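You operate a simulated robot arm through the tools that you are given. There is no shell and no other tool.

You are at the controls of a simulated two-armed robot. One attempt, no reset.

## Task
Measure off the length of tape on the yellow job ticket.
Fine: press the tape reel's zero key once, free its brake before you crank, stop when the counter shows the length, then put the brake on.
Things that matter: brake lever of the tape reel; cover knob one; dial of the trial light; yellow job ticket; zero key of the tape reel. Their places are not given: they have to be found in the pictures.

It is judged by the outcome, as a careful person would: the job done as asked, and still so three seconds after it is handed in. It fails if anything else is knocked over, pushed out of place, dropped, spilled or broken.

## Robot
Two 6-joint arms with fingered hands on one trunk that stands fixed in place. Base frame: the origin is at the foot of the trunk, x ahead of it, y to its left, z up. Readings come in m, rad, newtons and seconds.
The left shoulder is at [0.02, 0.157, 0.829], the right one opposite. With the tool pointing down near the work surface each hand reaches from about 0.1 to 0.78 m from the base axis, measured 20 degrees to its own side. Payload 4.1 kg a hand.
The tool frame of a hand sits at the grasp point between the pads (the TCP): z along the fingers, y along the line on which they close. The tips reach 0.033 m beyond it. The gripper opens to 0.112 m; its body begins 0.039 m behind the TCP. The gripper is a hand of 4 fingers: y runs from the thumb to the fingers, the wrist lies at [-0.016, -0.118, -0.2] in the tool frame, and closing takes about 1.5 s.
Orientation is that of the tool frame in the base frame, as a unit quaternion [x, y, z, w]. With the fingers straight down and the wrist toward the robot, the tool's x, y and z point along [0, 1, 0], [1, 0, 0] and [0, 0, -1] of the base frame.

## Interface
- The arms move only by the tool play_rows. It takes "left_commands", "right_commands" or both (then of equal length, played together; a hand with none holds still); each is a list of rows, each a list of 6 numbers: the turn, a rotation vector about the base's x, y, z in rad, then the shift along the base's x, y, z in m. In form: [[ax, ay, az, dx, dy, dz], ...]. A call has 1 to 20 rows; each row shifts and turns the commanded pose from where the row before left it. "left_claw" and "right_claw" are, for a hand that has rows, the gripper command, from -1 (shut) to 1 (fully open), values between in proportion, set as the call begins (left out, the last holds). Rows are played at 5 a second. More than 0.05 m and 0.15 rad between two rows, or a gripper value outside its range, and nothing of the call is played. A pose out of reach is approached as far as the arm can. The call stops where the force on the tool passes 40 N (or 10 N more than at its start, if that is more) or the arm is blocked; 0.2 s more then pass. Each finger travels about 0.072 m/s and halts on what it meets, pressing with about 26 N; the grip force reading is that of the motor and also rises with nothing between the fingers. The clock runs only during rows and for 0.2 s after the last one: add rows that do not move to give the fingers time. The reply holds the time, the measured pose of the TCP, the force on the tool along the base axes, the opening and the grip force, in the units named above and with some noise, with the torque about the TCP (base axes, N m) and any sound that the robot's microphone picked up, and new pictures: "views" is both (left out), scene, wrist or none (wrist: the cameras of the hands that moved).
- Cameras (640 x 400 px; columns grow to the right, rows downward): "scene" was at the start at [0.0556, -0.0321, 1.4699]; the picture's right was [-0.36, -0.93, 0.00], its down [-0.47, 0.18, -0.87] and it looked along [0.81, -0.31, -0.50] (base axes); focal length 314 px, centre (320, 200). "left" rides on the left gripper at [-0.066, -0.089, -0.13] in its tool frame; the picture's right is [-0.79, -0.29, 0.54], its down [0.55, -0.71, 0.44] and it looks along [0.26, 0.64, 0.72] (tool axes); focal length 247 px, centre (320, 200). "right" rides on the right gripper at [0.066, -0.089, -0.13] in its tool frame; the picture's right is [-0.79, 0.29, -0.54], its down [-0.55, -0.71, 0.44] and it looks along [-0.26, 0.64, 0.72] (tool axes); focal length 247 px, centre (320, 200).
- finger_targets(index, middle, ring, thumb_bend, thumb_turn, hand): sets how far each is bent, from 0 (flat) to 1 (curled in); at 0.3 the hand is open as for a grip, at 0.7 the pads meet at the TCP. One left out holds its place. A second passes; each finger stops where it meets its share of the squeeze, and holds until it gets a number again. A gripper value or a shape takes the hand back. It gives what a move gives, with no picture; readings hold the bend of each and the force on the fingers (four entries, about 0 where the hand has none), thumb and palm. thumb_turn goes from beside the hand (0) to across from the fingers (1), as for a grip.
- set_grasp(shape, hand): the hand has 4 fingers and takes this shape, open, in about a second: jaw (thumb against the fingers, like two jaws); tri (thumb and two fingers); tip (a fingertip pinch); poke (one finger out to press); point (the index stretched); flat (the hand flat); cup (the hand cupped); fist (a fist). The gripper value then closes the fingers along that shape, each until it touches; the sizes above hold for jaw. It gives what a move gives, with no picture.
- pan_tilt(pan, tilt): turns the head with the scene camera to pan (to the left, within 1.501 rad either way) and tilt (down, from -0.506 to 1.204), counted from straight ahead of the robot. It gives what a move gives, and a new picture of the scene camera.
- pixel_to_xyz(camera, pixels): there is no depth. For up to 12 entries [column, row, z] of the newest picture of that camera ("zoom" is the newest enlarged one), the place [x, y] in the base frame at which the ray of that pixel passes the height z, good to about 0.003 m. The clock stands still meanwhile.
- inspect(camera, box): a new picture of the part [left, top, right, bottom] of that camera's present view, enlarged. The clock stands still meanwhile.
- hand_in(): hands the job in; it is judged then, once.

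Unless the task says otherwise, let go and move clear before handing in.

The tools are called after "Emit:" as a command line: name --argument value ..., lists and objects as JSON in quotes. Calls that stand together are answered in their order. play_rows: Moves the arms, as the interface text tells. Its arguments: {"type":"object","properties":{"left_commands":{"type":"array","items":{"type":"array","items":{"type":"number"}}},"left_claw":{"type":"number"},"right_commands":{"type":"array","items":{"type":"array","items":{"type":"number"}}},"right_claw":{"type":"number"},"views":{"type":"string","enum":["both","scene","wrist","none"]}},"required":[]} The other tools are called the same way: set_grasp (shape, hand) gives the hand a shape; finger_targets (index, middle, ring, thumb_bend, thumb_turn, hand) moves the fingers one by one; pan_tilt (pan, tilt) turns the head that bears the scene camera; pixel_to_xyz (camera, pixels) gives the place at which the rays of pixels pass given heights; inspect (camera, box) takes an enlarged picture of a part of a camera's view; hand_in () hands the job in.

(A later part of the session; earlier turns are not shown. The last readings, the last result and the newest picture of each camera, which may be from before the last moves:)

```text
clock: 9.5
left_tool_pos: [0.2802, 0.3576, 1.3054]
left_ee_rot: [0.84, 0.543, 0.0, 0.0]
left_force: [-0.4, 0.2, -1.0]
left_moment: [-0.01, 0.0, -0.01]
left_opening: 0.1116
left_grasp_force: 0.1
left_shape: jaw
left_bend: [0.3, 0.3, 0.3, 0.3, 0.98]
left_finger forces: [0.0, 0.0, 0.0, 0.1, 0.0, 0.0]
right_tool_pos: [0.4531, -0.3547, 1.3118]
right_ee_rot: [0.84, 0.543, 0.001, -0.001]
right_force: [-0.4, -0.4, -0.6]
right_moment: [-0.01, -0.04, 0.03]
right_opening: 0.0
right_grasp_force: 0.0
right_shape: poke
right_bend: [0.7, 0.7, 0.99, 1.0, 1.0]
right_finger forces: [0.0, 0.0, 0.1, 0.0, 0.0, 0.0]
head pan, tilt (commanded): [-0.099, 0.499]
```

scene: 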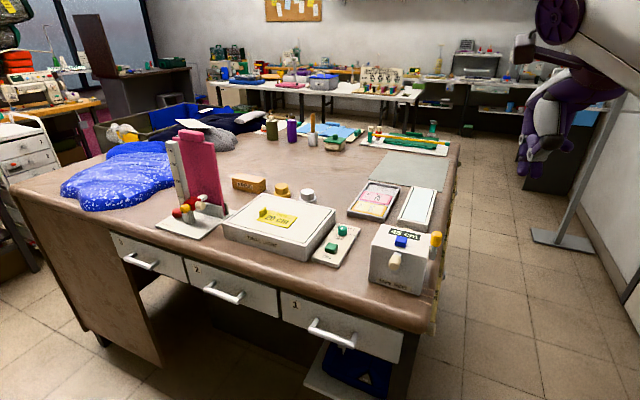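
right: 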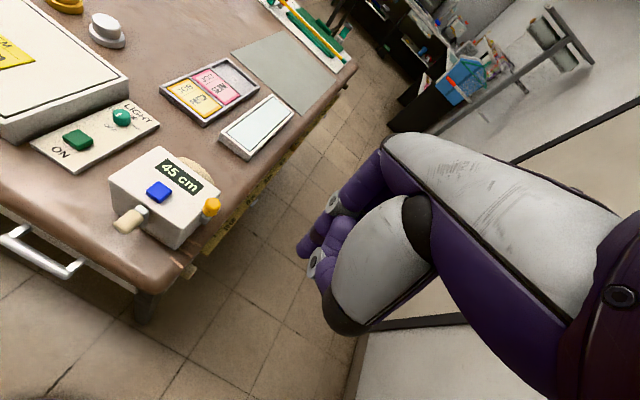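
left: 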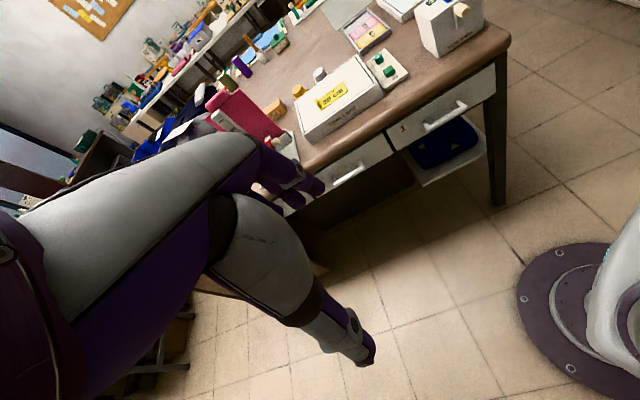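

Poke shape shows two purple fingers ending near (303,250) in the wrist view. I'll zoom on the hand to see which fingertip leads, in both views.

Emit:
inspect --camera "right" --box '[270, 140, 430, 340]'

Emit:
inspect --camera "scene" --box '[490, 40, 640, 200]'

Emit:
inspect --camera "right" --box '[100, 140, 240, 260]'

```text
2.00 times, centred on (350, 240) of right
```

zoom: 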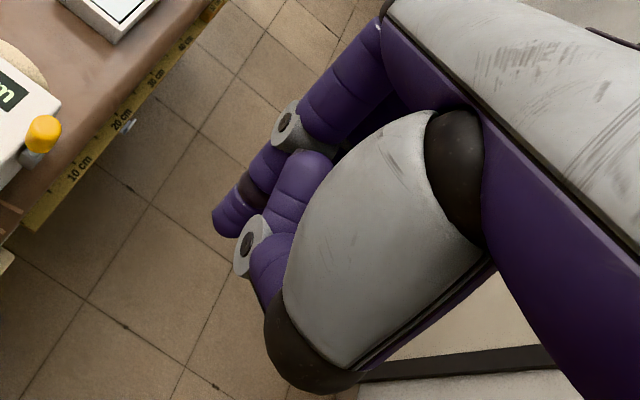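

```text
2.50 times, centred on (565, 120) of scene
```

zoom: 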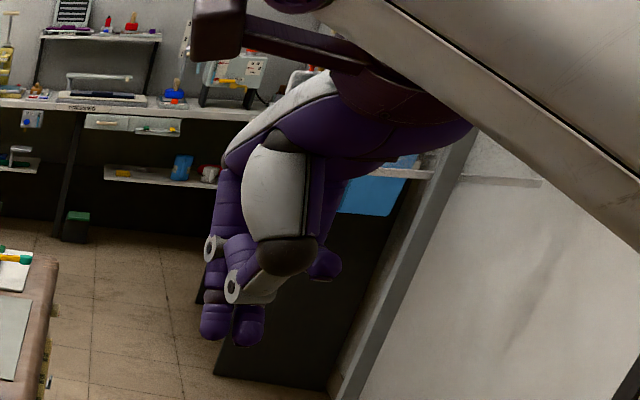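

```text
3.33 times, centred on (170, 200) of right
```

zoom: 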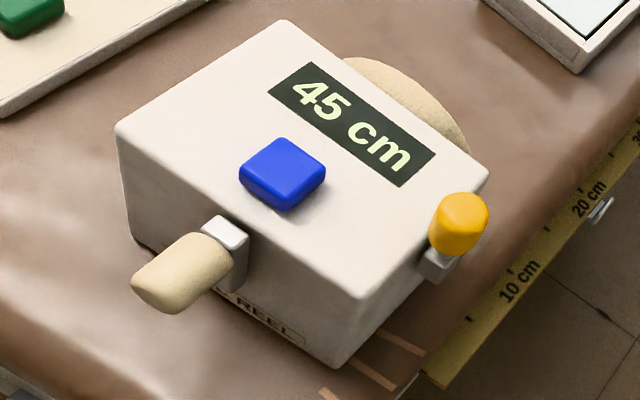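

In poke shape two fingertips (index and middle) point down side by side. I'll curl the middle finger too so only the index leads, then locate its tip.

Emit:
finger_targets --hand "right" --index 0.7 --middle 1.0 --ring 1.0 --thumb_bend 1.0

Emit:
inspect --camera "right" --box '[270, 140, 430, 340]'

Emit:
inspect --camera "scene" --box '[490, 70, 640, 200]'

```text
clock: 10.5
left_tool_pos: [0.282, 0.3573, 1.3045]
left_ee_rot: [0.84, 0.543, 0.0, -0.001]
left_force: [-0.1, -0.3, 0.4]
left_moment: [0.03, 0.0, 0.01]
left_opening: 0.1117
left_grasp_force: 0.1
left_shape: jaw
left_bend: [0.3, 0.3, 0.3, 0.3, 0.98]
left_finger forces: [0.1, 0.0, 0.1, 0.0, 0.0, 0.0]
right_tool_pos: [0.451, -0.3536, 1.3126]
right_ee_rot: [0.839, 0.543, 0.0, 0.0]
right_force: [0.1, -0.1, -0.4]
right_moment: [0.0, 0.03, 0.02]
right_opening: 0.0278
right_grasp_force: 0.0
right_shape: fingers
right_bend: [0.29, 0.99, 1.0, 1.0, 1.0]
right_finger forces: [0.1, 0.0, 0.0, 0.0, 0.0, 0.0]
head pan, tilt (commanded): [-0.099, 0.499]
```

```text
2.00 times, centred on (350, 240) of right
```

zoom: 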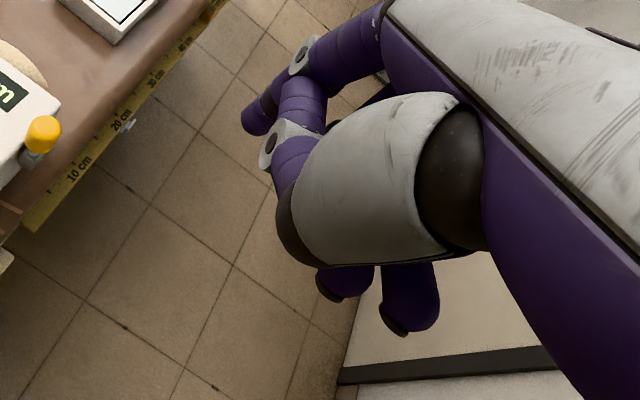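

```text
3.08 times, centred on (565, 135) of scene
```

zoom: 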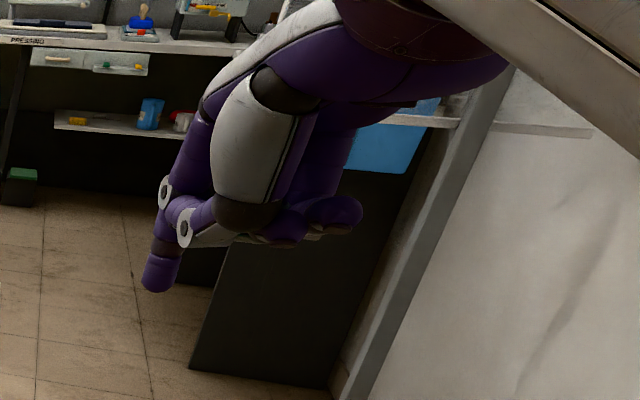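

The index alone now extends, with its tip at scene (512,162) and wrist (314,202). I'll triangulate that tip relative to the TCP (0.451,-0.354,1.313).

Emit:
pixel_to_xyz --camera "scene" --pixels '[[512, 162, 1.32], [512, 162, 1.28], [512, 162, 1.24]]'

Emit:
pixel_to_xyz --camera "right" --pixels '[[313, 203.5, 1.32], [313, 203.5, 1.28], [313, 203.5, 1.24], [159, 191, 1.07], [159, 191, 1.08], [213, 207, 1.08]]'

```text
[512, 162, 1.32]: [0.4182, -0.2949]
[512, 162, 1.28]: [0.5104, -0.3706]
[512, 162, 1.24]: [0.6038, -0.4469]
```

```text
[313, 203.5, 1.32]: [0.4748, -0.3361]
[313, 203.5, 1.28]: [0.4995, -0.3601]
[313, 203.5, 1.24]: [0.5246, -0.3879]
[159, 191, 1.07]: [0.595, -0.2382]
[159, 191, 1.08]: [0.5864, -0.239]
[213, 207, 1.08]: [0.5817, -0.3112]
```

The index tip sits at about TCP + (0.044,-0.004,-0.026), and the key is at (0.593,-0.238,~1.07). I'll move the hand so the tip hovers about 6 cm above the key.

Emit:
play_rows --right_commands '[[0, 0, 0, 0.0243, 0.0299, 0], [0, 0, 0, 0.0243, 0.0299, 0], [0, 0, 0, 0.0243, 0.0299, 0], [0, 0, 0, 0.0243, 0.0299, 0], [0, 0, 0, 0, 0, -0.038], [0, 0, 0, 0, 0, -0.038], [0, 0, 0, 0, 0, -0.038], [0, 0, 0, 0, 0, -0.038], [0, 0, 0, 0, 0, 0]]' --views "both"

```text
clock: 12.5
left_tool_pos: [0.2809, 0.3574, 1.3044]
left_ee_rot: [0.839, 0.543, 0.001, -0.001]
left_force: [0.0, 0.7, 0.1]
left_moment: [-0.02, 0.02, -0.01]
left_opening: 0.1118
left_grasp_force: 0.2
left_shape: jaw
left_bend: [0.3, 0.3, 0.3, 0.3, 0.98]
left_finger forces: [0.0, 0.0, 0.0, 0.1, 0.0, 0.0]
right_tool_pos: [0.6161, -0.2259, 1.2275]
right_ee_rot: [0.839, 0.544, 0.0, -0.001]
right_force: [0.0, 0.0, -0.1]
right_moment: [0.01, -0.03, 0.04]
right_opening: 0.0265
right_grasp_force: 0.0
right_shape: fingers
right_bend: [0.29, 0.99, 1.0, 0.99, 1.0]
right_finger forces: [0.0, 0.1, 0.0, 0.1, 0.0, 0.1]
right hand out of reach, approached as far as the arm can: row 4, 5, 6, 7, 8
head pan, tilt (commanded): [-0.099, 0.499]
```

scene: 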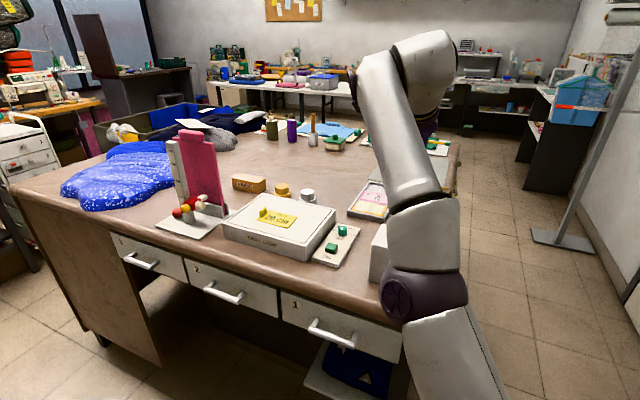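
right: 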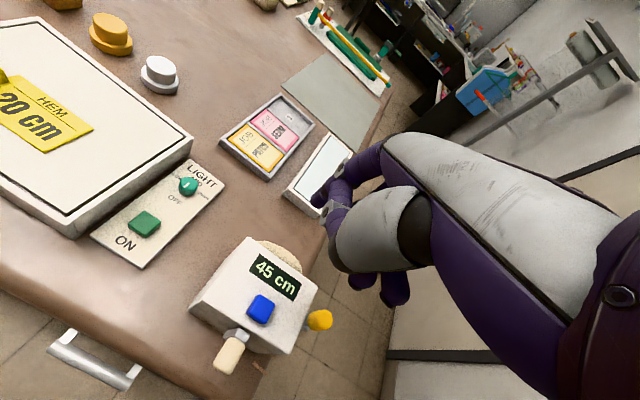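

The arm hit its reach limit at that height and settled at TCP (0.616,-0.226,1.228), short of my target but clear of everything. I'll step back and down toward the key and re-read.

Emit:
play_rows --right_commands '[[0, 0, 0, -0.02, -0.002, -0.015], [0, 0, 0, -0.02, -0.002, -0.015]]' --views "both"

```text
clock: 13.1
left_tool_pos: [0.2835, 0.3583, 1.3049]
left_ee_rot: [0.84, 0.543, -0.001, 0.001]
left_force: [-0.9, 0.4, 0.1]
left_moment: [0.0, 0.03, -0.02]
left_opening: 0.1117
left_grasp_force: 0.2
left_shape: jaw
left_bend: [0.3, 0.3, 0.3, 0.3, 0.98]
left_finger forces: [0.0, 0.1, 0.1, 0.1, 0.0, 0.1]
right_tool_pos: [0.6136, -0.2277, 1.2298]
right_ee_rot: [0.839, 0.543, -0.001, -0.001]
right_force: [-1.3, -0.6, -0.2]
right_moment: [-0.01, -0.04, -0.01]
right_opening: 0.0262
right_grasp_force: 0.1
right_shape: fingers
right_bend: [0.3, 0.99, 1.0, 0.99, 1.0]
right_finger forces: [0.0, 0.1, 0.0, 0.1, 0.0, 0.1]
right hand out of reach, approached as far as the arm can: row 1, 2
head pan, tilt (commanded): [-0.099, 0.499]
```

scene: 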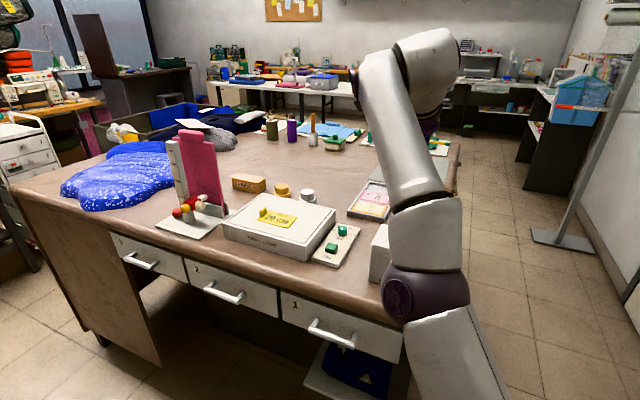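
right: 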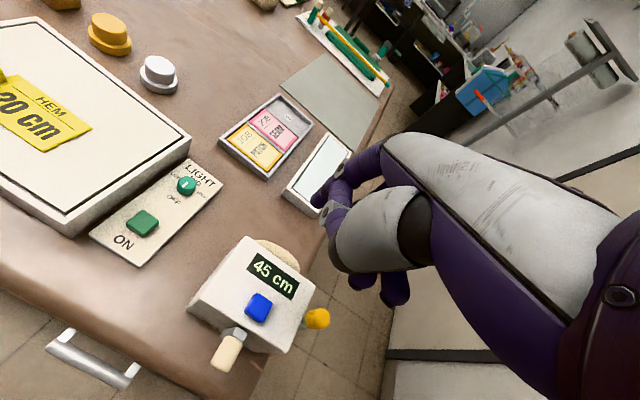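

The hand barely moved and still reports out of reach, so the arm is stuck against a joint limit in this configuration. I'll walk the command back up and to the right, where the arm was fine, and approach differently.

Emit:
play_rows --right_commands '[[0, 0, 0, -0.01, -0.025, 0.04], [0, 0, 0, -0.01, -0.025, 0.04], [0, 0, 0, -0.01, -0.025, 0.04], [0, 0, 0, -0.01, -0.025, 0.04]]' --views "scene"

```text
clock: 14.1
left_tool_pos: [0.2809, 0.3569, 1.3048]
left_ee_rot: [0.84, 0.543, 0.0, 0.0]
left_force: [-0.1, -0.7, -0.3]
left_moment: [0.01, 0.0, 0.0]
left_opening: 0.1117
left_grasp_force: 0.1
left_shape: jaw
left_bend: [0.3, 0.3, 0.3, 0.3, 0.98]
left_finger forces: [0.0, 0.1, 0.0, 0.0, 0.1, 0.0]
right_tool_pos: [0.5219, -0.2991, 1.3111]
right_ee_rot: [0.839, 0.543, -0.001, 0.0]
right_force: [0.3, -0.5, 0.5]
right_moment: [0.04, 0.0, -0.01]
right_opening: 0.0262
right_grasp_force: 0.0
right_shape: fingers
right_bend: [0.3, 0.99, 1.0, 0.99, 1.0]
right_finger forces: [0.0, 0.0, 0.0, 0.0, 0.1, 0.0]
right hand out of reach, approached as far as the arm can: row 1, 2, 3, 4
head pan, tilt (commanded): [-0.099, 0.499]
```

scene: 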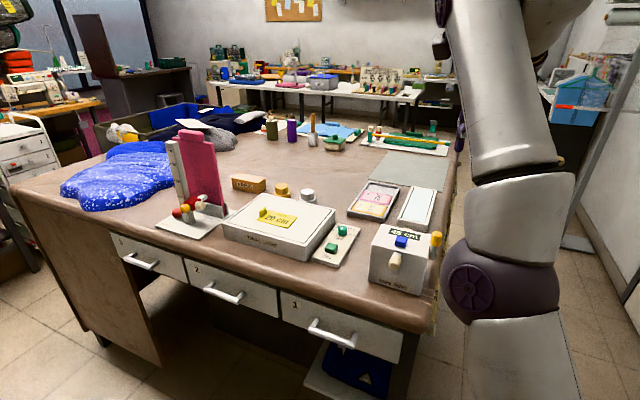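

The arm is moving back (TCP 0.522,-0.299,1.311) but still reports its limit. I'll continue retreating toward the earlier good pose near (0.37,-0.36,1.29) so the elbow can fold normally.

Emit:
play_rows --right_commands '[[0, 0, 0, -0.02, -0.005, 0], [0, 0, 0, -0.02, -0.005, 0], [0, 0, 0, -0.02, -0.005, 0], [0, 0, 0, -0.02, -0.005, 0], [0, 0, 0, -0.02, -0.005, 0]]' --views "scene"

```text
clock: 15.3
left_tool_pos: [0.281, 0.3576, 1.306]
left_ee_rot: [0.84, 0.543, 0.001, 0.0]
left_force: [0.3, 0.0, -0.3]
left_moment: [0.03, 0.01, 0.0]
left_opening: 0.1117
left_grasp_force: 0.0
left_shape: jaw
left_bend: [0.3, 0.3, 0.3, 0.3, 0.98]
left_finger forces: [0.0, 0.0, 0.0, 0.0, 0.1, 0.0]
right_tool_pos: [0.4625, -0.3253, 1.3451]
right_ee_rot: [0.84, 0.543, -0.001, -0.001]
right_force: [0.4, 0.1, 0.7]
right_moment: [-0.02, 0.01, 0.0]
right_opening: 0.026
right_grasp_force: 0.0
right_shape: fingers
right_bend: [0.3, 0.99, 1.0, 0.99, 1.0]
right_finger forces: [0.0, 0.1, 0.0, 0.0, 0.0, 0.0]
right hand out of reach, approached as far as the arm can: row 1, 2, 3, 4, 5
head pan, tilt (commanded): [-0.099, 0.499]
```

scene: 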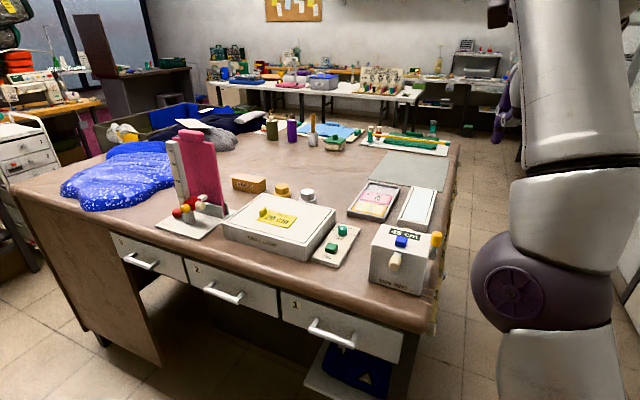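

The elbow looks fully straightened, with the TCP lagging at (0.463,-0.325,1.345). I'll hold with rows that add a slight downward shift to let the arm settle and see whether it bends back.

Emit:
play_rows --right_commands '[[0, 0, 0, 0, 0, 0], [0, 0, 0, 0, 0, 0], [0, 0, 0, 0, 0, 0], [0, 0, 0, 0, 0, 0]]' --views "none"

```text
clock: 16.3
left_tool_pos: [0.2802, 0.3575, 1.3046]
left_ee_rot: [0.839, 0.544, 0.001, -0.001]
left_force: [0.3, 0.4, -0.1]
left_moment: [0.0, -0.01, -0.01]
left_opening: 0.1117
left_grasp_force: 0.0
left_shape: jaw
left_bend: [0.3, 0.3, 0.3, 0.3, 0.98]
left_finger forces: [0.0, 0.0, 0.1, 0.1, 0.0, 0.0]
right_tool_pos: [0.4632, -0.3247, 1.3447]
right_ee_rot: [0.84, 0.543, -0.001, 0.0]
right_force: [-1.6, 0.1, -0.4]
right_moment: [0.0, -0.04, -0.01]
right_opening: 0.026
right_grasp_force: 0.0
right_shape: fingers
right_bend: [0.3, 0.99, 1.0, 0.99, 1.0]
right_finger forces: [0.0, 0.1, 0.0, 0.0, 0.0, 0.0]
head pan, tilt (commanded): [-0.099, 0.499]
```

Null rows report no error, so the commanded pose is now the clipped one and the elbow is straight. I'll try a leftward and slightly inward motion to get the elbow to bend.

Emit:
play_rows --right_commands '[[0, 0, 0, -0.01, 0.03, -0.02], [0, 0, 0, -0.01, 0.03, -0.02], [0, 0, 0, -0.01, 0.03, -0.02], [0, 0, 0, -0.01, 0.03, -0.02]]' --views "scene"

```text
clock: 17.3
left_tool_pos: [0.2814, 0.3584, 1.3042]
left_ee_rot: [0.84, 0.543, 0.0, 0.0]
left_force: [0.1, -0.6, 0.6]
left_moment: [0.03, 0.02, 0.02]
left_opening: 0.1117
left_grasp_force: 0.1
left_shape: jaw
left_bend: [0.3, 0.3, 0.3, 0.3, 0.98]
left_finger forces: [0.1, 0.0, 0.0, 0.0, 0.1, 0.0]
right_tool_pos: [0.4561, -0.2459, 1.3541]
right_ee_rot: [0.84, 0.542, -0.002, -0.003]
right_force: [-0.1, -0.4, -0.8]
right_moment: [0.02, 0.01, 0.0]
right_opening: 0.026
right_grasp_force: 0.1
right_shape: fingers
right_bend: [0.3, 0.99, 1.0, 0.99, 1.0]
right_finger forces: [0.0, 0.0, 0.1, 0.1, 0.1, 0.0]
right hand out of reach, approached as far as the arm can: row 1, 2, 3, 4
head pan, tilt (commanded): [-0.099, 0.499]
```

scene: 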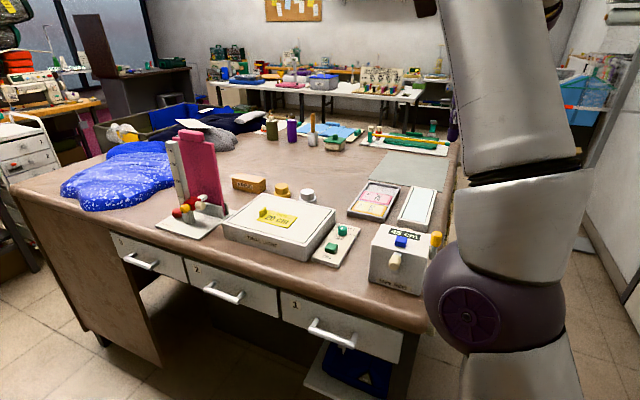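

The arm now points almost straight up with the hand folded down, i.e. the wrist is at its bend limit rather than the target being too far. I'll pitch the fingers forward about 45° so the wrist unfolds, lowering as I go.

Emit:
play_rows --right_commands '[[-0.0575, -0.1277, 0, -0.01, -0.01, 0], [-0.0575, -0.1277, 0, -0.01, -0.01, 0], [-0.0575, -0.1277, 0, -0.01, -0.01, 0]]' --views "both"

```text
clock: 18.1
left_tool_pos: [0.283, 0.3585, 1.3049]
left_ee_rot: [0.839, 0.544, 0.0, 0.001]
left_force: [0.1, 1.3, -0.5]
left_moment: [-0.02, -0.02, -0.01]
left_opening: 0.1115
left_grasp_force: 0.0
left_shape: jaw
left_bend: [0.3, 0.3, 0.3, 0.3, 0.98]
left_finger forces: [0.0, 0.0, 0.1, 0.1, 0.0, 0.0]
right_tool_pos: [0.4345, -0.2651, 1.4616]
right_ee_rot: [0.821, 0.531, 0.113, 0.175]
right_force: [0.2, 0.9, 0.3]
right_moment: [0.0, 0.0, 0.01]
right_opening: 0.0261
right_grasp_force: 0.0
right_shape: fingers
right_bend: [0.3, 0.99, 1.0, 0.99, 1.0]
right_finger forces: [0.0, 0.1, 0.0, 0.1, 0.0, 0.0]
right hand out of reach, approached as far as the arm can: row 1, 2, 3
head pan, tilt (commanded): [-0.099, 0.499]
```

scene: 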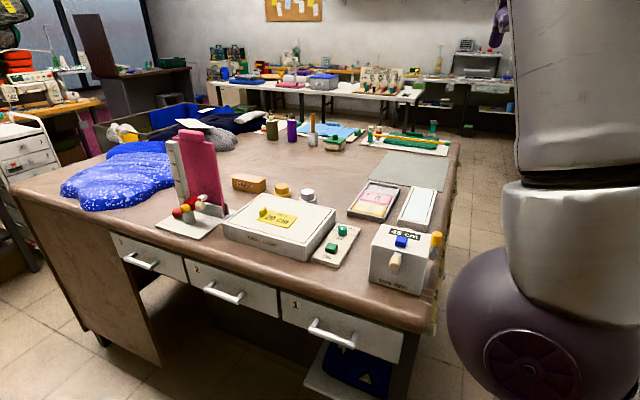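
right: 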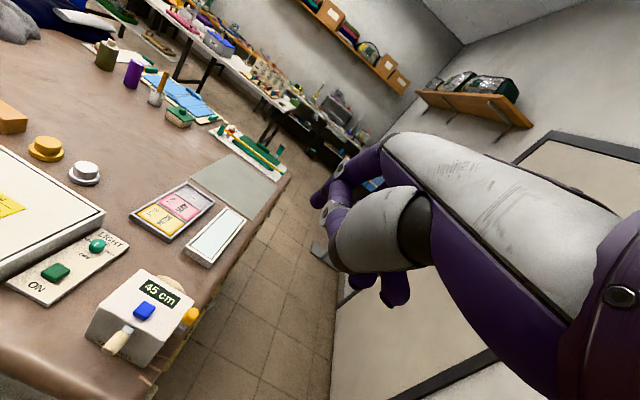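

The wrist is still on the 0.80 m sphere about the shoulder, so the elbow is truly straight. I'll try a right-down-inward motion, which should push the elbow the other way.

Emit:
play_rows --right_commands '[[0, 0, 0, -0.01, -0.035, -0.03], [0, 0, 0, -0.01, -0.035, -0.03], [0, 0, 0, -0.01, -0.035, -0.03]]' --views "none"

```text
clock: 18.9
left_tool_pos: [0.282, 0.3591, 1.3042]
left_ee_rot: [0.84, 0.543, -0.001, 0.0]
left_force: [-0.3, 0.2, 0.0]
left_moment: [-0.04, -0.01, 0.02]
left_opening: 0.1116
left_grasp_force: 0.0
left_shape: jaw
left_bend: [0.3, 0.3, 0.3, 0.3, 0.98]
left_finger forces: [0.0, 0.0, 0.1, 0.0, 0.0, 0.0]
right_tool_pos: [0.4343, -0.3797, 1.4512]
right_ee_rot: [0.821, 0.532, 0.113, 0.175]
right_force: [-0.1, 0.3, 0.5]
right_moment: [-0.06, 0.0, 0.02]
right_opening: 0.0257
right_grasp_force: 0.2
right_shape: fingers
right_bend: [0.3, 0.99, 1.0, 0.99, 1.0]
right_finger forces: [0.0, 0.0, 0.0, 0.1, 0.0, 0.0]
right hand out of reach, approached as far as the arm can: row 1, 2, 3
head pan, tilt (commanded): [-0.099, 0.499]
```

It slid sideways along the same sphere. I'll try a forward-and-down motion next.

Emit:
play_rows --right_commands '[[0, 0, 0, 0.015, 0, -0.045], [0, 0, 0, 0.015, 0, -0.045], [0, 0, 0, 0.015, 0, -0.045]]' --views "scene"

```text
clock: 19.7
left_tool_pos: [0.2817, 0.3576, 1.3048]
left_ee_rot: [0.84, 0.543, 0.0, 0.0]
left_force: [0.2, 0.6, 0.8]
left_moment: [-0.02, 0.01, -0.04]
left_opening: 0.1114
left_grasp_force: 0.1
left_shape: jaw
left_bend: [0.3, 0.3, 0.3, 0.3, 0.98]
left_finger forces: [0.0, 0.0, 0.1, 0.1, 0.0, 0.0]
right_tool_pos: [0.5247, -0.4003, 1.4029]
right_ee_rot: [0.821, 0.532, 0.113, 0.174]
right_force: [-0.5, 0.1, -0.6]
right_moment: [0.01, -0.05, 0.02]
right_opening: 0.0258
right_grasp_force: 0.0
right_shape: fingers
right_bend: [0.3, 0.99, 1.0, 0.99, 1.0]
right_finger forces: [0.0, 0.0, 0.0, 0.0, 0.0, 0.0]
right hand out of reach, approached as far as the arm can: row 1, 2, 3
head pan, tilt (commanded): [-0.099, 0.499]
```

scene: 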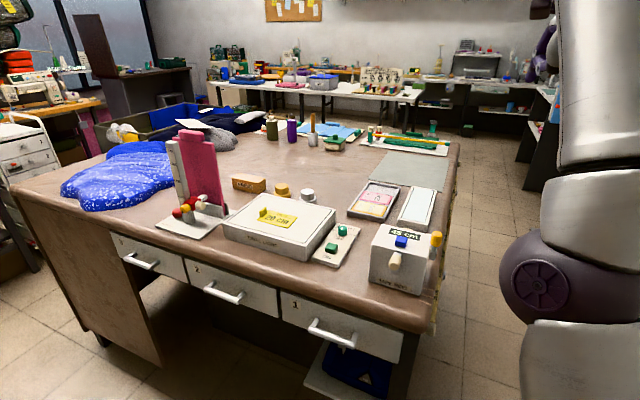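

Still on the boundary. I think the elbow folded to the wrong side with the wrist at its limit, so I'll go forward-down along the boundary while pitching the fingers further forward, to tip the elbow back to its normal side.

Emit:
play_rows --right_commands '[[-0.0575, -0.1277, 0, 0.03, -0.01, -0.025], [-0.0575, -0.1277, 0, 0.03, -0.01, -0.025], [-0.0575, -0.1277, 0, 0.03, -0.01, -0.025], [-0.0575, -0.1277, 0, 0.03, -0.01, -0.025]]' --views "scene"

```text
clock: 20.7
left_tool_pos: [0.2818, 0.3577, 1.3045]
left_ee_rot: [0.84, 0.542, 0.001, 0.0]
left_force: [-1.1, 1.0, -0.2]
left_moment: [-0.01, 0.01, 0.01]
left_opening: 0.1116
left_grasp_force: 0.1
left_shape: jaw
left_bend: [0.3, 0.3, 0.3, 0.3, 0.98]
left_finger forces: [0.0, 0.1, 0.0, 0.1, 0.0, 0.0]
right_tool_pos: [0.7148, -0.467, 1.3861]
right_ee_rot: [0.74, 0.479, 0.257, 0.395]
right_force: [-1.0, -0.5, 0.4]
right_moment: [0.02, 0.04, -0.01]
right_opening: 0.026
right_grasp_force: 0.0
right_shape: fingers
right_bend: [0.3, 0.99, 1.0, 0.99, 1.0]
right_finger forces: [0.0, 0.0, 0.0, 0.1, 0.0, 0.0]
right hand out of reach, approached as far as the arm can: row 1, 2, 3, 4
head pan, tilt (commanded): [-0.099, 0.499]
```

scene: 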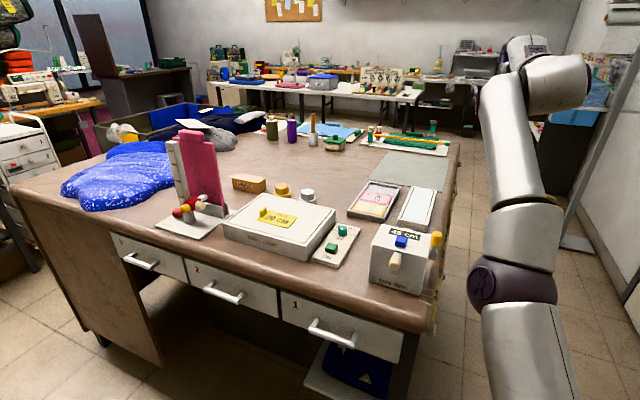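

The hand is now at (0.715,-0.467,1.386) pointing forward-down. I'll test an inward-down motion from here to see if the elbow bends.

Emit:
play_rows --right_commands '[[0, 0, 0, -0.02, 0.01, -0.04], [0, 0, 0, -0.02, 0.01, -0.04]]' --views "scene"

```text
clock: 21.3
left_tool_pos: [0.2817, 0.3575, 1.3048]
left_ee_rot: [0.84, 0.543, 0.0, 0.001]
left_force: [-0.3, 0.5, 0.7]
left_moment: [-0.03, 0.01, 0.01]
left_opening: 0.1116
left_grasp_force: 0.0
left_shape: jaw
left_bend: [0.3, 0.3, 0.3, 0.3, 0.98]
left_finger forces: [0.1, 0.0, 0.1, 0.1, 0.0, 0.0]
right_tool_pos: [0.7371, -0.4686, 1.3572]
right_ee_rot: [0.741, 0.48, 0.256, 0.394]
right_force: [-0.1, 0.1, -0.2]
right_moment: [0.04, 0.03, -0.01]
right_opening: 0.0258
right_grasp_force: 0.1
right_shape: fingers
right_bend: [0.3, 0.99, 1.0, 0.99, 1.0]
right_finger forces: [0.0, 0.0, 0.1, 0.0, 0.0, 0.1]
right hand out of reach, approached as far as the arm can: row 1, 2
head pan, tilt (commanded): [-0.099, 0.499]
```

scene: 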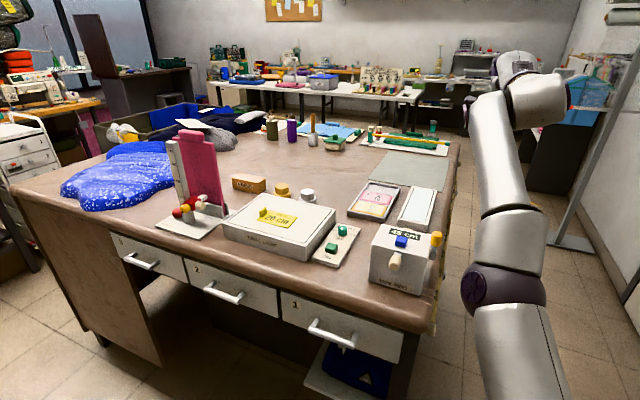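

The radius is shrinking only slowly (0.80→0.77 m). I'll apply a longer run of purely inward steps to see if the elbow folds.

Emit:
play_rows --right_commands '[[0, 0, 0, -0.026, 0.012, -0.028], [0, 0, 0, -0.026, 0.012, -0.028], [0, 0, 0, -0.026, 0.012, -0.028], [0, 0, 0, -0.026, 0.012, -0.028], [0, 0, 0, -0.026, 0.012, -0.028], [0, 0, 0, -0.026, 0.012, -0.028]]' --views "scene"

```text
clock: 22.7
left_tool_pos: [0.2822, 0.3578, 1.3044]
left_ee_rot: [0.84, 0.543, 0.0, 0.0]
left_force: [0.6, -0.1, 0.1]
left_moment: [-0.02, -0.02, 0.0]
left_opening: 0.1117
left_grasp_force: 0.2
left_shape: jaw
left_bend: [0.3, 0.3, 0.3, 0.3, 0.98]
left_finger forces: [0.0, 0.1, 0.0, 0.0, 0.1, 0.1]
right_tool_pos: [0.7393, -0.4663, 1.3588]
right_ee_rot: [0.74, 0.48, 0.256, 0.395]
right_force: [0.1, -0.1, 0.0]
right_moment: [0.0, -0.01, 0.04]
right_opening: 0.0257
right_grasp_force: 0.1
right_shape: fingers
right_bend: [0.3, 0.99, 1.0, 0.99, 1.0]
right_finger forces: [0.1, 0.0, 0.0, 0.0, 0.1, 0.1]
right hand out of reach, approached as far as the arm can: row 1, 2, 3, 4, 5, 6
head pan, tilt (commanded): [-0.099, 0.499]
```

scene: 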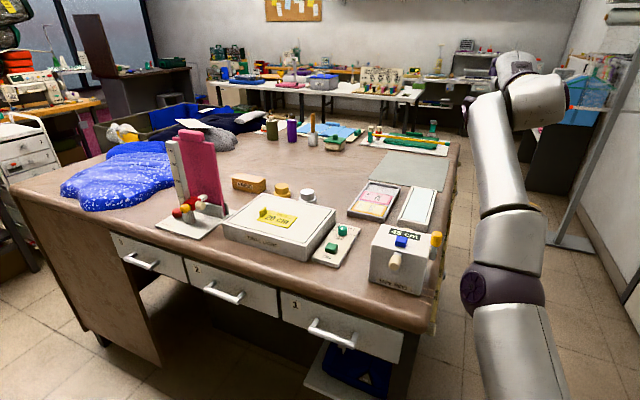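

Pure inward motion produces nothing, so the right arm is pinned at its straight-elbow limit; the left arm is still well-configured and its reach covers the reel. I'll slide the right arm further right, out of the way, and use the left arm for the job.

Emit:
play_rows --right_commands '[[0, 0, 0, -0.01, -0.045, 0], [0, 0, 0, -0.01, -0.045, 0], [0, 0, 0, -0.01, -0.045, 0], [0, 0, 0, -0.01, -0.045, 0]]' --views "both"

Emit:
pixel_to_xyz --camera "scene" --pixels '[[185, 223, 0.96], [170, 142, 1.2], [210, 135, 1.2], [238, 225, 0.98], [335, 205, 1.0], [280, 215, 1.0], [160, 215, 0.96], [300, 262, 0.98]]'

```text
clock: 23.7
left_tool_pos: [0.2814, 0.3586, 1.3037]
left_ee_rot: [0.84, 0.543, 0.001, -0.001]
left_force: [-0.7, -0.1, -0.1]
left_moment: [-0.01, -0.01, 0.03]
left_opening: 0.1118
left_grasp_force: 0.1
left_shape: jaw
left_bend: [0.3, 0.3, 0.3, 0.3, 0.98]
left_finger forces: [0.0, 0.0, 0.0, 0.0, 0.0, 0.1]
right_tool_pos: [0.6884, -0.5983, 1.3361]
right_ee_rot: [0.74, 0.48, 0.256, 0.396]
right_force: [-0.2, 0.3, 0.6]
right_moment: [0.0, 0.01, 0.0]
right_opening: 0.0259
right_grasp_force: 0.1
right_shape: fingers
right_bend: [0.3, 0.99, 1.0, 0.99, 1.0]
right_finger forces: [0.0, 0.0, 0.0, 0.1, 0.0, 0.0]
right hand out of reach, approached as far as the arm can: row 2, 3, 4
head pan, tilt (commanded): [-0.099, 0.499]
```

scene: 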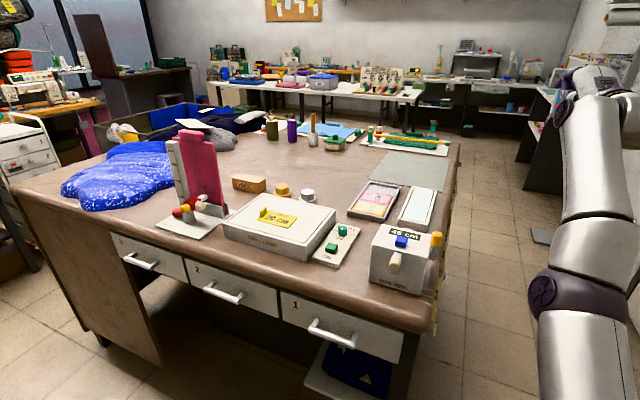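
right: 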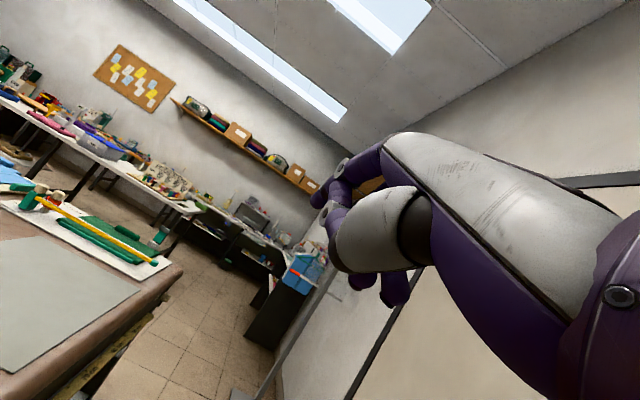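

```text
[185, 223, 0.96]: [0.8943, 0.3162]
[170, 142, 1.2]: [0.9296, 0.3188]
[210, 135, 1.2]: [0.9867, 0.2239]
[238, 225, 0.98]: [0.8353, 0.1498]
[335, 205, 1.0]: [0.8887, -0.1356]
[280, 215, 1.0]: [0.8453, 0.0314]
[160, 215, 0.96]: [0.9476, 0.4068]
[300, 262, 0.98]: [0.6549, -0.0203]
```

The right arm is now clear to the right. The left arm's planned path (x<0.6, z>1.15) is free, since the marker stand is at about (0.9,0.3) and the trial light starts at x≈0.65; I'll swing the left hand in while turning it toward the reel.

Emit:
play_rows --left_commands '[[0.0212, -0.0641, -0.1201, 0.0091, -0.0337, -0.0081], [0.0212, -0.0641, -0.1201, 0.0091, -0.0337, -0.0081], [0.0212, -0.0641, -0.1201, 0.0091, -0.0337, -0.0081], [0.0212, -0.0641, -0.1201, 0.0091, -0.0337, -0.0081], [0.0212, -0.0641, -0.1201, 0.0091, -0.0337, -0.0081], [0.0212, -0.0641, -0.1201, 0.0091, -0.0337, -0.0081]]' --views "both"

```text
clock: 25.1
left_tool_pos: [0.3355, 0.154, 1.257]
left_ee_rot: [0.959, 0.203, 0.19, 0.051]
left_force: [0.0, 0.2, 0.5]
left_moment: [-0.03, -0.03, 0.01]
left_opening: 0.1118
left_grasp_force: 0.0
left_shape: jaw
left_bend: [0.3, 0.3, 0.3, 0.3, 0.98]
left_finger forces: [0.0, 0.0, 0.0, 0.1, 0.0, 0.0]
right_tool_pos: [0.6896, -0.5986, 1.3366]
right_ee_rot: [0.741, 0.479, 0.256, 0.396]
right_force: [-0.5, 1.0, 0.1]
right_moment: [0.01, 0.01, -0.01]
right_opening: 0.0257
right_grasp_force: 0.0
right_shape: fingers
right_bend: [0.3, 0.99, 1.0, 0.99, 1.0]
right_finger forces: [0.0, 0.0, 0.1, 0.0, 0.1, 0.1]
head pan, tilt (commanded): [-0.099, 0.499]
```

scene: 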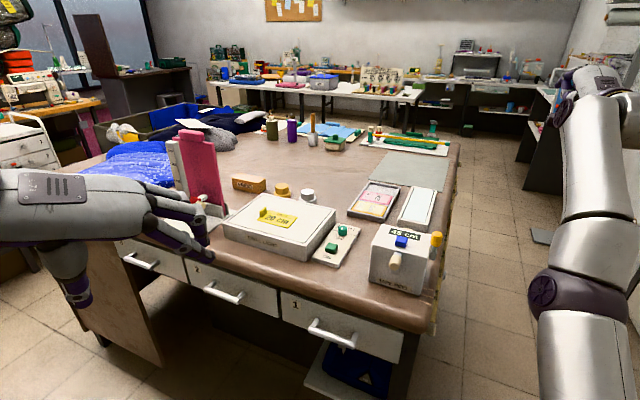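
left: 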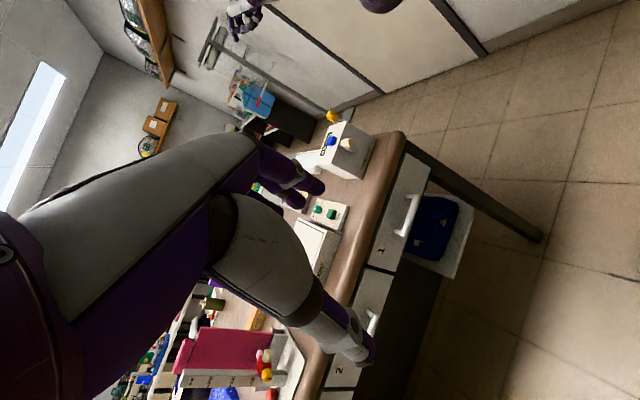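

The left hand moves freely (no reach warning) and is at (0.336,0.154,1.257). I'll continue the swing.

Emit:
play_rows --left_commands '[[0.0212, -0.0641, -0.1201, 0.0092, -0.0334, -0.0081], [0.0212, -0.0641, -0.1201, 0.0092, -0.0334, -0.0081], [0.0212, -0.0641, -0.1201, 0.0092, -0.0334, -0.0081], [0.0212, -0.0641, -0.1201, 0.0092, -0.0334, -0.0081], [0.0212, -0.0641, -0.1201, 0.0092, -0.0334, -0.0081], [0.0212, -0.0641, -0.1201, 0.0092, -0.0334, -0.0081], [0.0212, -0.0641, -0.1201, 0.0092, -0.0334, -0.0081]]' --views "both"

```text
clock: 26.7
left_tool_pos: [0.3989, -0.0802, 1.2007]
left_ee_rot: [0.894, -0.231, 0.37, 0.097]
left_force: [0.1, 0.9, -0.8]
left_moment: [-0.02, -0.01, -0.02]
left_opening: 0.1117
left_grasp_force: 0.0
left_shape: jaw
left_bend: [0.3, 0.3, 0.3, 0.3, 0.98]
left_finger forces: [0.0, 0.1, 0.0, 0.0, 0.0, 0.0]
right_tool_pos: [0.6892, -0.5976, 1.3361]
right_ee_rot: [0.741, 0.479, 0.256, 0.396]
right_force: [-0.6, 0.7, -0.3]
right_moment: [-0.03, 0.0, -0.04]
right_opening: 0.026
right_grasp_force: 0.0
right_shape: fingers
right_bend: [0.3, 0.99, 1.0, 0.99, 1.0]
right_finger forces: [0.0, 0.1, 0.0, 0.0, 0.0, 0.0]
head pan, tilt (commanded): [-0.099, 0.499]
```

scene: 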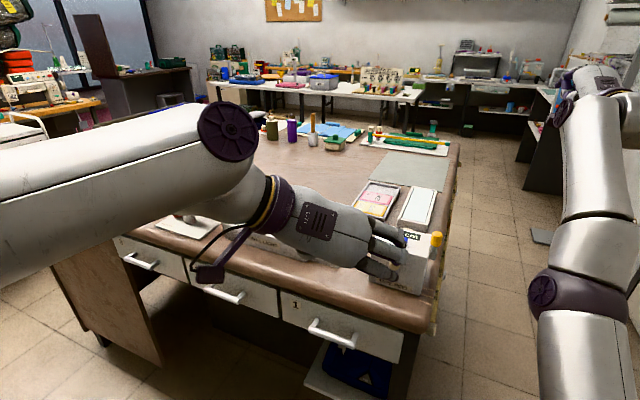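
left: 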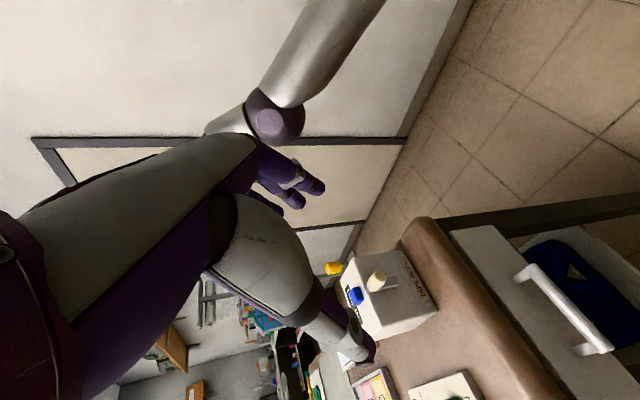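

The left hand is in the planned pose (fingers forward-down 45°, facing the reel) and its camera sees the reel at (385,300). I'll extend only the left index and curl the rest, then locate the fingertip.

Emit:
finger_targets --hand "left" --index 0.3 --middle 1.0 --ring 1.0 --thumb_bend 1.0

Emit:
inspect --camera "left" --box '[200, 120, 480, 400]'

Emit:
inspect --camera "scene" --box '[330, 190, 460, 310]'

```text
clock: 27.7
left_tool_pos: [0.3981, -0.0797, 1.2]
left_ee_rot: [0.895, -0.231, 0.37, 0.096]
left_force: [0.0, -0.1, -0.1]
left_moment: [-0.02, 0.01, 0.02]
left_opening: 0.0298
left_grasp_force: 0.0
left_shape: fingers
left_bend: [0.29, 1.0, 1.0, 0.97, 0.98]
left_finger forces: [0.0, 0.1, 0.0, 0.0, 0.0, 0.0]
right_tool_pos: [0.6885, -0.5996, 1.3366]
right_ee_rot: [0.741, 0.479, 0.255, 0.395]
right_force: [-0.2, -0.1, -0.8]
right_moment: [-0.03, -0.03, 0.0]
right_opening: 0.0257
right_grasp_force: 0.0
right_shape: fingers
right_bend: [0.3, 0.99, 1.0, 0.99, 1.0]
right_finger forces: [0.0, 0.1, 0.0, 0.0, 0.0, 0.0]
head pan, tilt (commanded): [-0.099, 0.499]
```

```text
1.43 times, centred on (340, 260) of left
```

zoom: 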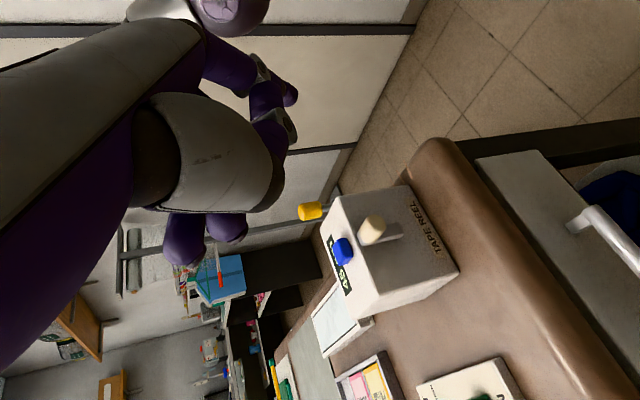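

```text
3.33 times, centred on (395, 250) of scene
```

zoom: 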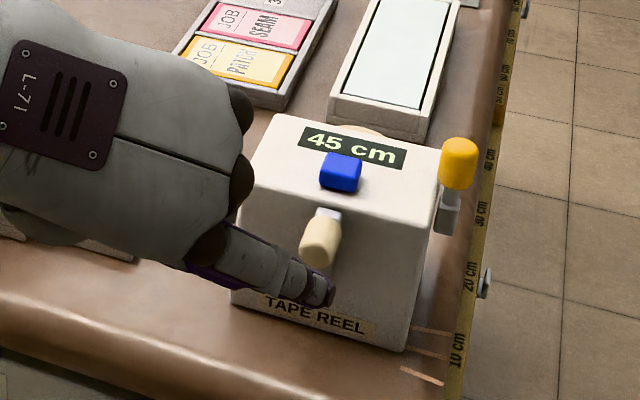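

The left index tip is at scene (396.5,278.5) and left-view (319,186.6). I'll triangulate it.

Emit:
pixel_to_xyz --camera "scene" --pixels '[[396.5, 278.5, 1.2], [396.5, 278.5, 1.16], [396.5, 278.5, 1.12]]'

Emit:
pixel_to_xyz --camera "left" --pixels '[[319, 186.6, 1.2], [319, 186.6, 1.16], [319, 186.6, 1.12]]'

```text
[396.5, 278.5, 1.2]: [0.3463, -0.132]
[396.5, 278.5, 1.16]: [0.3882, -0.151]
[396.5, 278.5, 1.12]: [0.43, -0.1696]
```

```text
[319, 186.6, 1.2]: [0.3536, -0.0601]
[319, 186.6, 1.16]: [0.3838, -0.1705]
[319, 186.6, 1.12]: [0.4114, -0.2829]
```

The left index tip is at (0.378,-0.147,1.169), i.e. TCP + (-0.021,-0.067,-0.032). I'll move it to hover about 4 cm above the blue key, staying above the crank handle.

Emit:
play_rows --left_commands '[[0, 0, 0, 0.036, -0.0152, -0.004], [0, 0, 0, 0.036, -0.0152, -0.004], [0, 0, 0, 0.036, -0.0152, -0.01], [0, 0, 0, 0.036, -0.0152, -0.01], [0, 0, 0, 0.036, -0.0152, -0.013], [0, 0, 0, 0.035, -0.015, -0.013]]' --views "both"

Emit:
inspect --camera "scene" --box '[360, 190, 460, 290]'

Emit:
inspect --camera "left" --box '[220, 120, 460, 340]'

```text
clock: 29.1
left_tool_pos: [0.6097, -0.1663, 1.1446]
left_ee_rot: [0.895, -0.231, 0.369, 0.096]
left_force: [-0.5, 1.0, -0.3]
left_moment: [-0.01, -0.02, -0.02]
left_opening: 0.03
left_grasp_force: 0.1
left_shape: fingers
left_bend: [0.29, 1.0, 1.0, 0.97, 0.97]
left_finger forces: [0.1, 0.0, 0.0, 0.1, 0.0, 0.0]
right_tool_pos: [0.6877, -0.598, 1.3379]
right_ee_rot: [0.74, 0.479, 0.256, 0.396]
right_force: [-0.7, 0.8, 1.5]
right_moment: [0.0, 0.05, -0.06]
right_opening: 0.0253
right_grasp_force: 0.0
right_shape: fingers
right_bend: [0.3, 0.99, 1.0, 0.99, 1.0]
right_finger forces: [0.1, 0.1, 0.0, 0.0, 0.0, 0.1]
head pan, tilt (commanded): [-0.099, 0.499]
```

scene: 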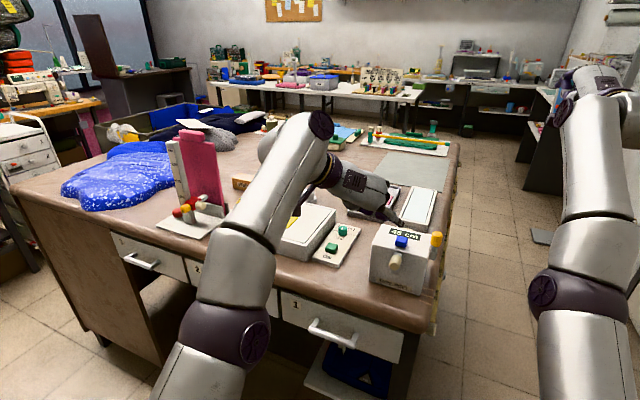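
left: 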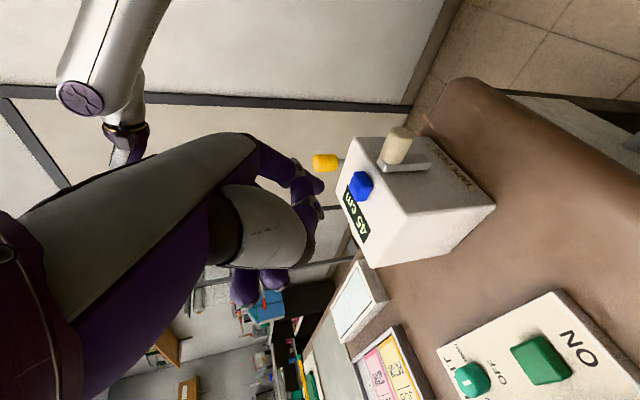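

```text
4.00 times, centred on (410, 240) of scene
```

zoom: 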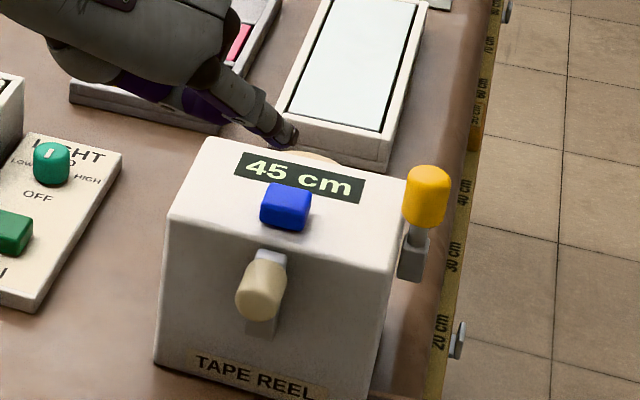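

```text
1.82 times, centred on (340, 230) of left
```

zoom: 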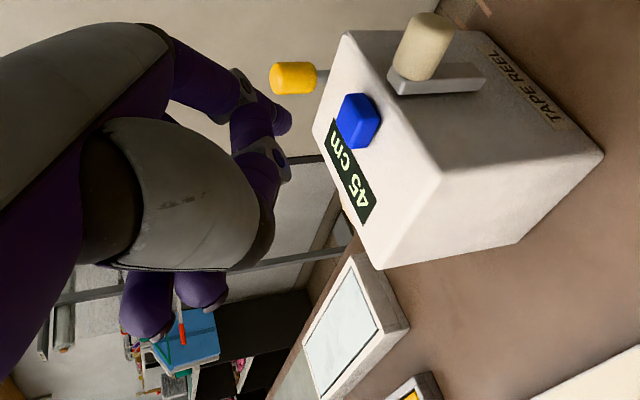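

The index tip appears at scene (402.5,225) and left-view (320.8,187), above the blue key, with no reach warning. I'll verify its position against the key before descending.

Emit:
pixel_to_xyz --camera "scene" --pixels '[[402.5, 225, 1.113], [402.5, 225, 1.13], [401, 241.6, 1.07], [401, 241.6, 1.065], [399.5, 238, 1.07]]'

Emit:
pixel_to_xyz --camera "left" --pixels '[[320.8, 187.1, 1.113], [320.8, 187.1, 1.13], [361, 185, 1.07], [361, 185, 1.065], [366, 182, 1.07], [325, 162, 1.08]]'

```text
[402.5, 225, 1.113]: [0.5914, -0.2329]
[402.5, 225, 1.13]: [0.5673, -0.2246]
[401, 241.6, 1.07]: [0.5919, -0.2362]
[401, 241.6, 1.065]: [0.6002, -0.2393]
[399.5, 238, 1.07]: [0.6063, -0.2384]
```

```text
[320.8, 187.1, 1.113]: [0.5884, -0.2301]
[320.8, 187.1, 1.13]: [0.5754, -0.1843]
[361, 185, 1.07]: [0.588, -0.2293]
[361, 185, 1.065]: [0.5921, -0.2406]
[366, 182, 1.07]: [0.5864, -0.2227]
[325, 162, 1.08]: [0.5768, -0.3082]
```

Both cameras agree the tip is at (0.590,-0.232,1.113), and the key centre is about (0.592,-0.236,1.068). I'll nudge over it and descend 3 cm, watching the force.

Emit:
play_rows --left_commands '[[0, 0, 0, 0.002, -0.004, -0.008], [0, 0, 0, 0, 0, -0.008], [0, 0, 0, 0, 0, -0.008], [0, 0, 0, 0, 0, -0.006]]' --views "wrist"

Emit:
inspect --camera "scene" --box '[360, 200, 440, 280]'

Emit:
inspect --camera "left" --box '[280, 120, 420, 240]'

```text
clock: 30.1
left_tool_pos: [0.6166, -0.176, 1.1152]
left_ee_rot: [0.895, -0.232, 0.37, 0.097]
left_force: [1.2, -1.5, 1.6]
left_moment: [-0.01, 0.01, 0.0]
left_opening: 0.03
left_grasp_force: 0.1
left_shape: fingers
left_bend: [0.29, 1.0, 1.0, 0.97, 0.97]
left_finger forces: [0.0, 0.0, 0.0, 0.0, 0.0, 0.1]
right_tool_pos: [0.6895, -0.5997, 1.3357]
right_ee_rot: [0.741, 0.479, 0.256, 0.396]
right_force: [-0.6, -1.1, -0.3]
right_moment: [0.0, -0.02, -0.01]
right_opening: 0.0256
right_grasp_force: 0.2
right_shape: fingers
right_bend: [0.3, 0.99, 1.0, 0.99, 1.0]
right_finger forces: [0.0, 0.0, 0.1, 0.0, 0.1, 0.0]
head pan, tilt (commanded): [-0.099, 0.499]
```

left: 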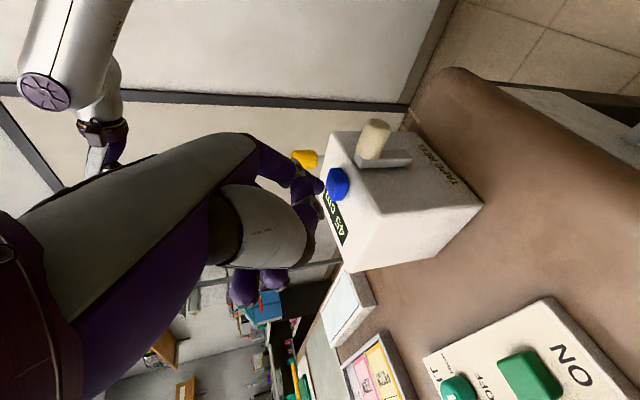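

```text
5.00 times, centred on (400, 240) of scene
```

zoom: 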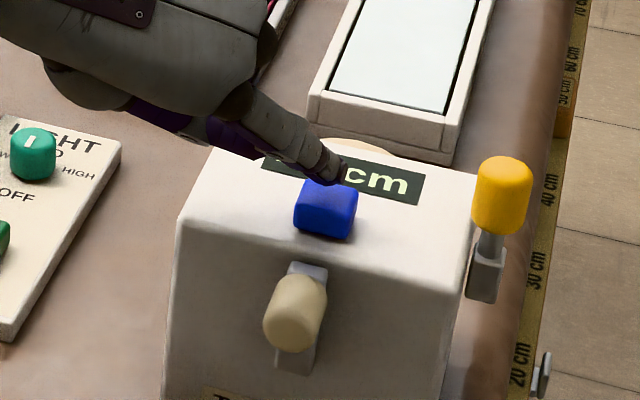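

```text
3.33 times, centred on (350, 180) of left
```

zoom: 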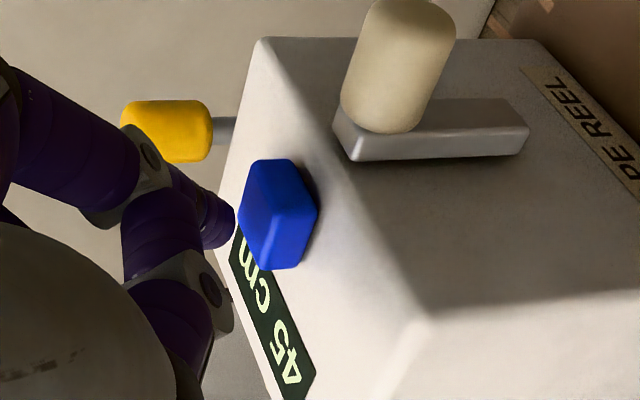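

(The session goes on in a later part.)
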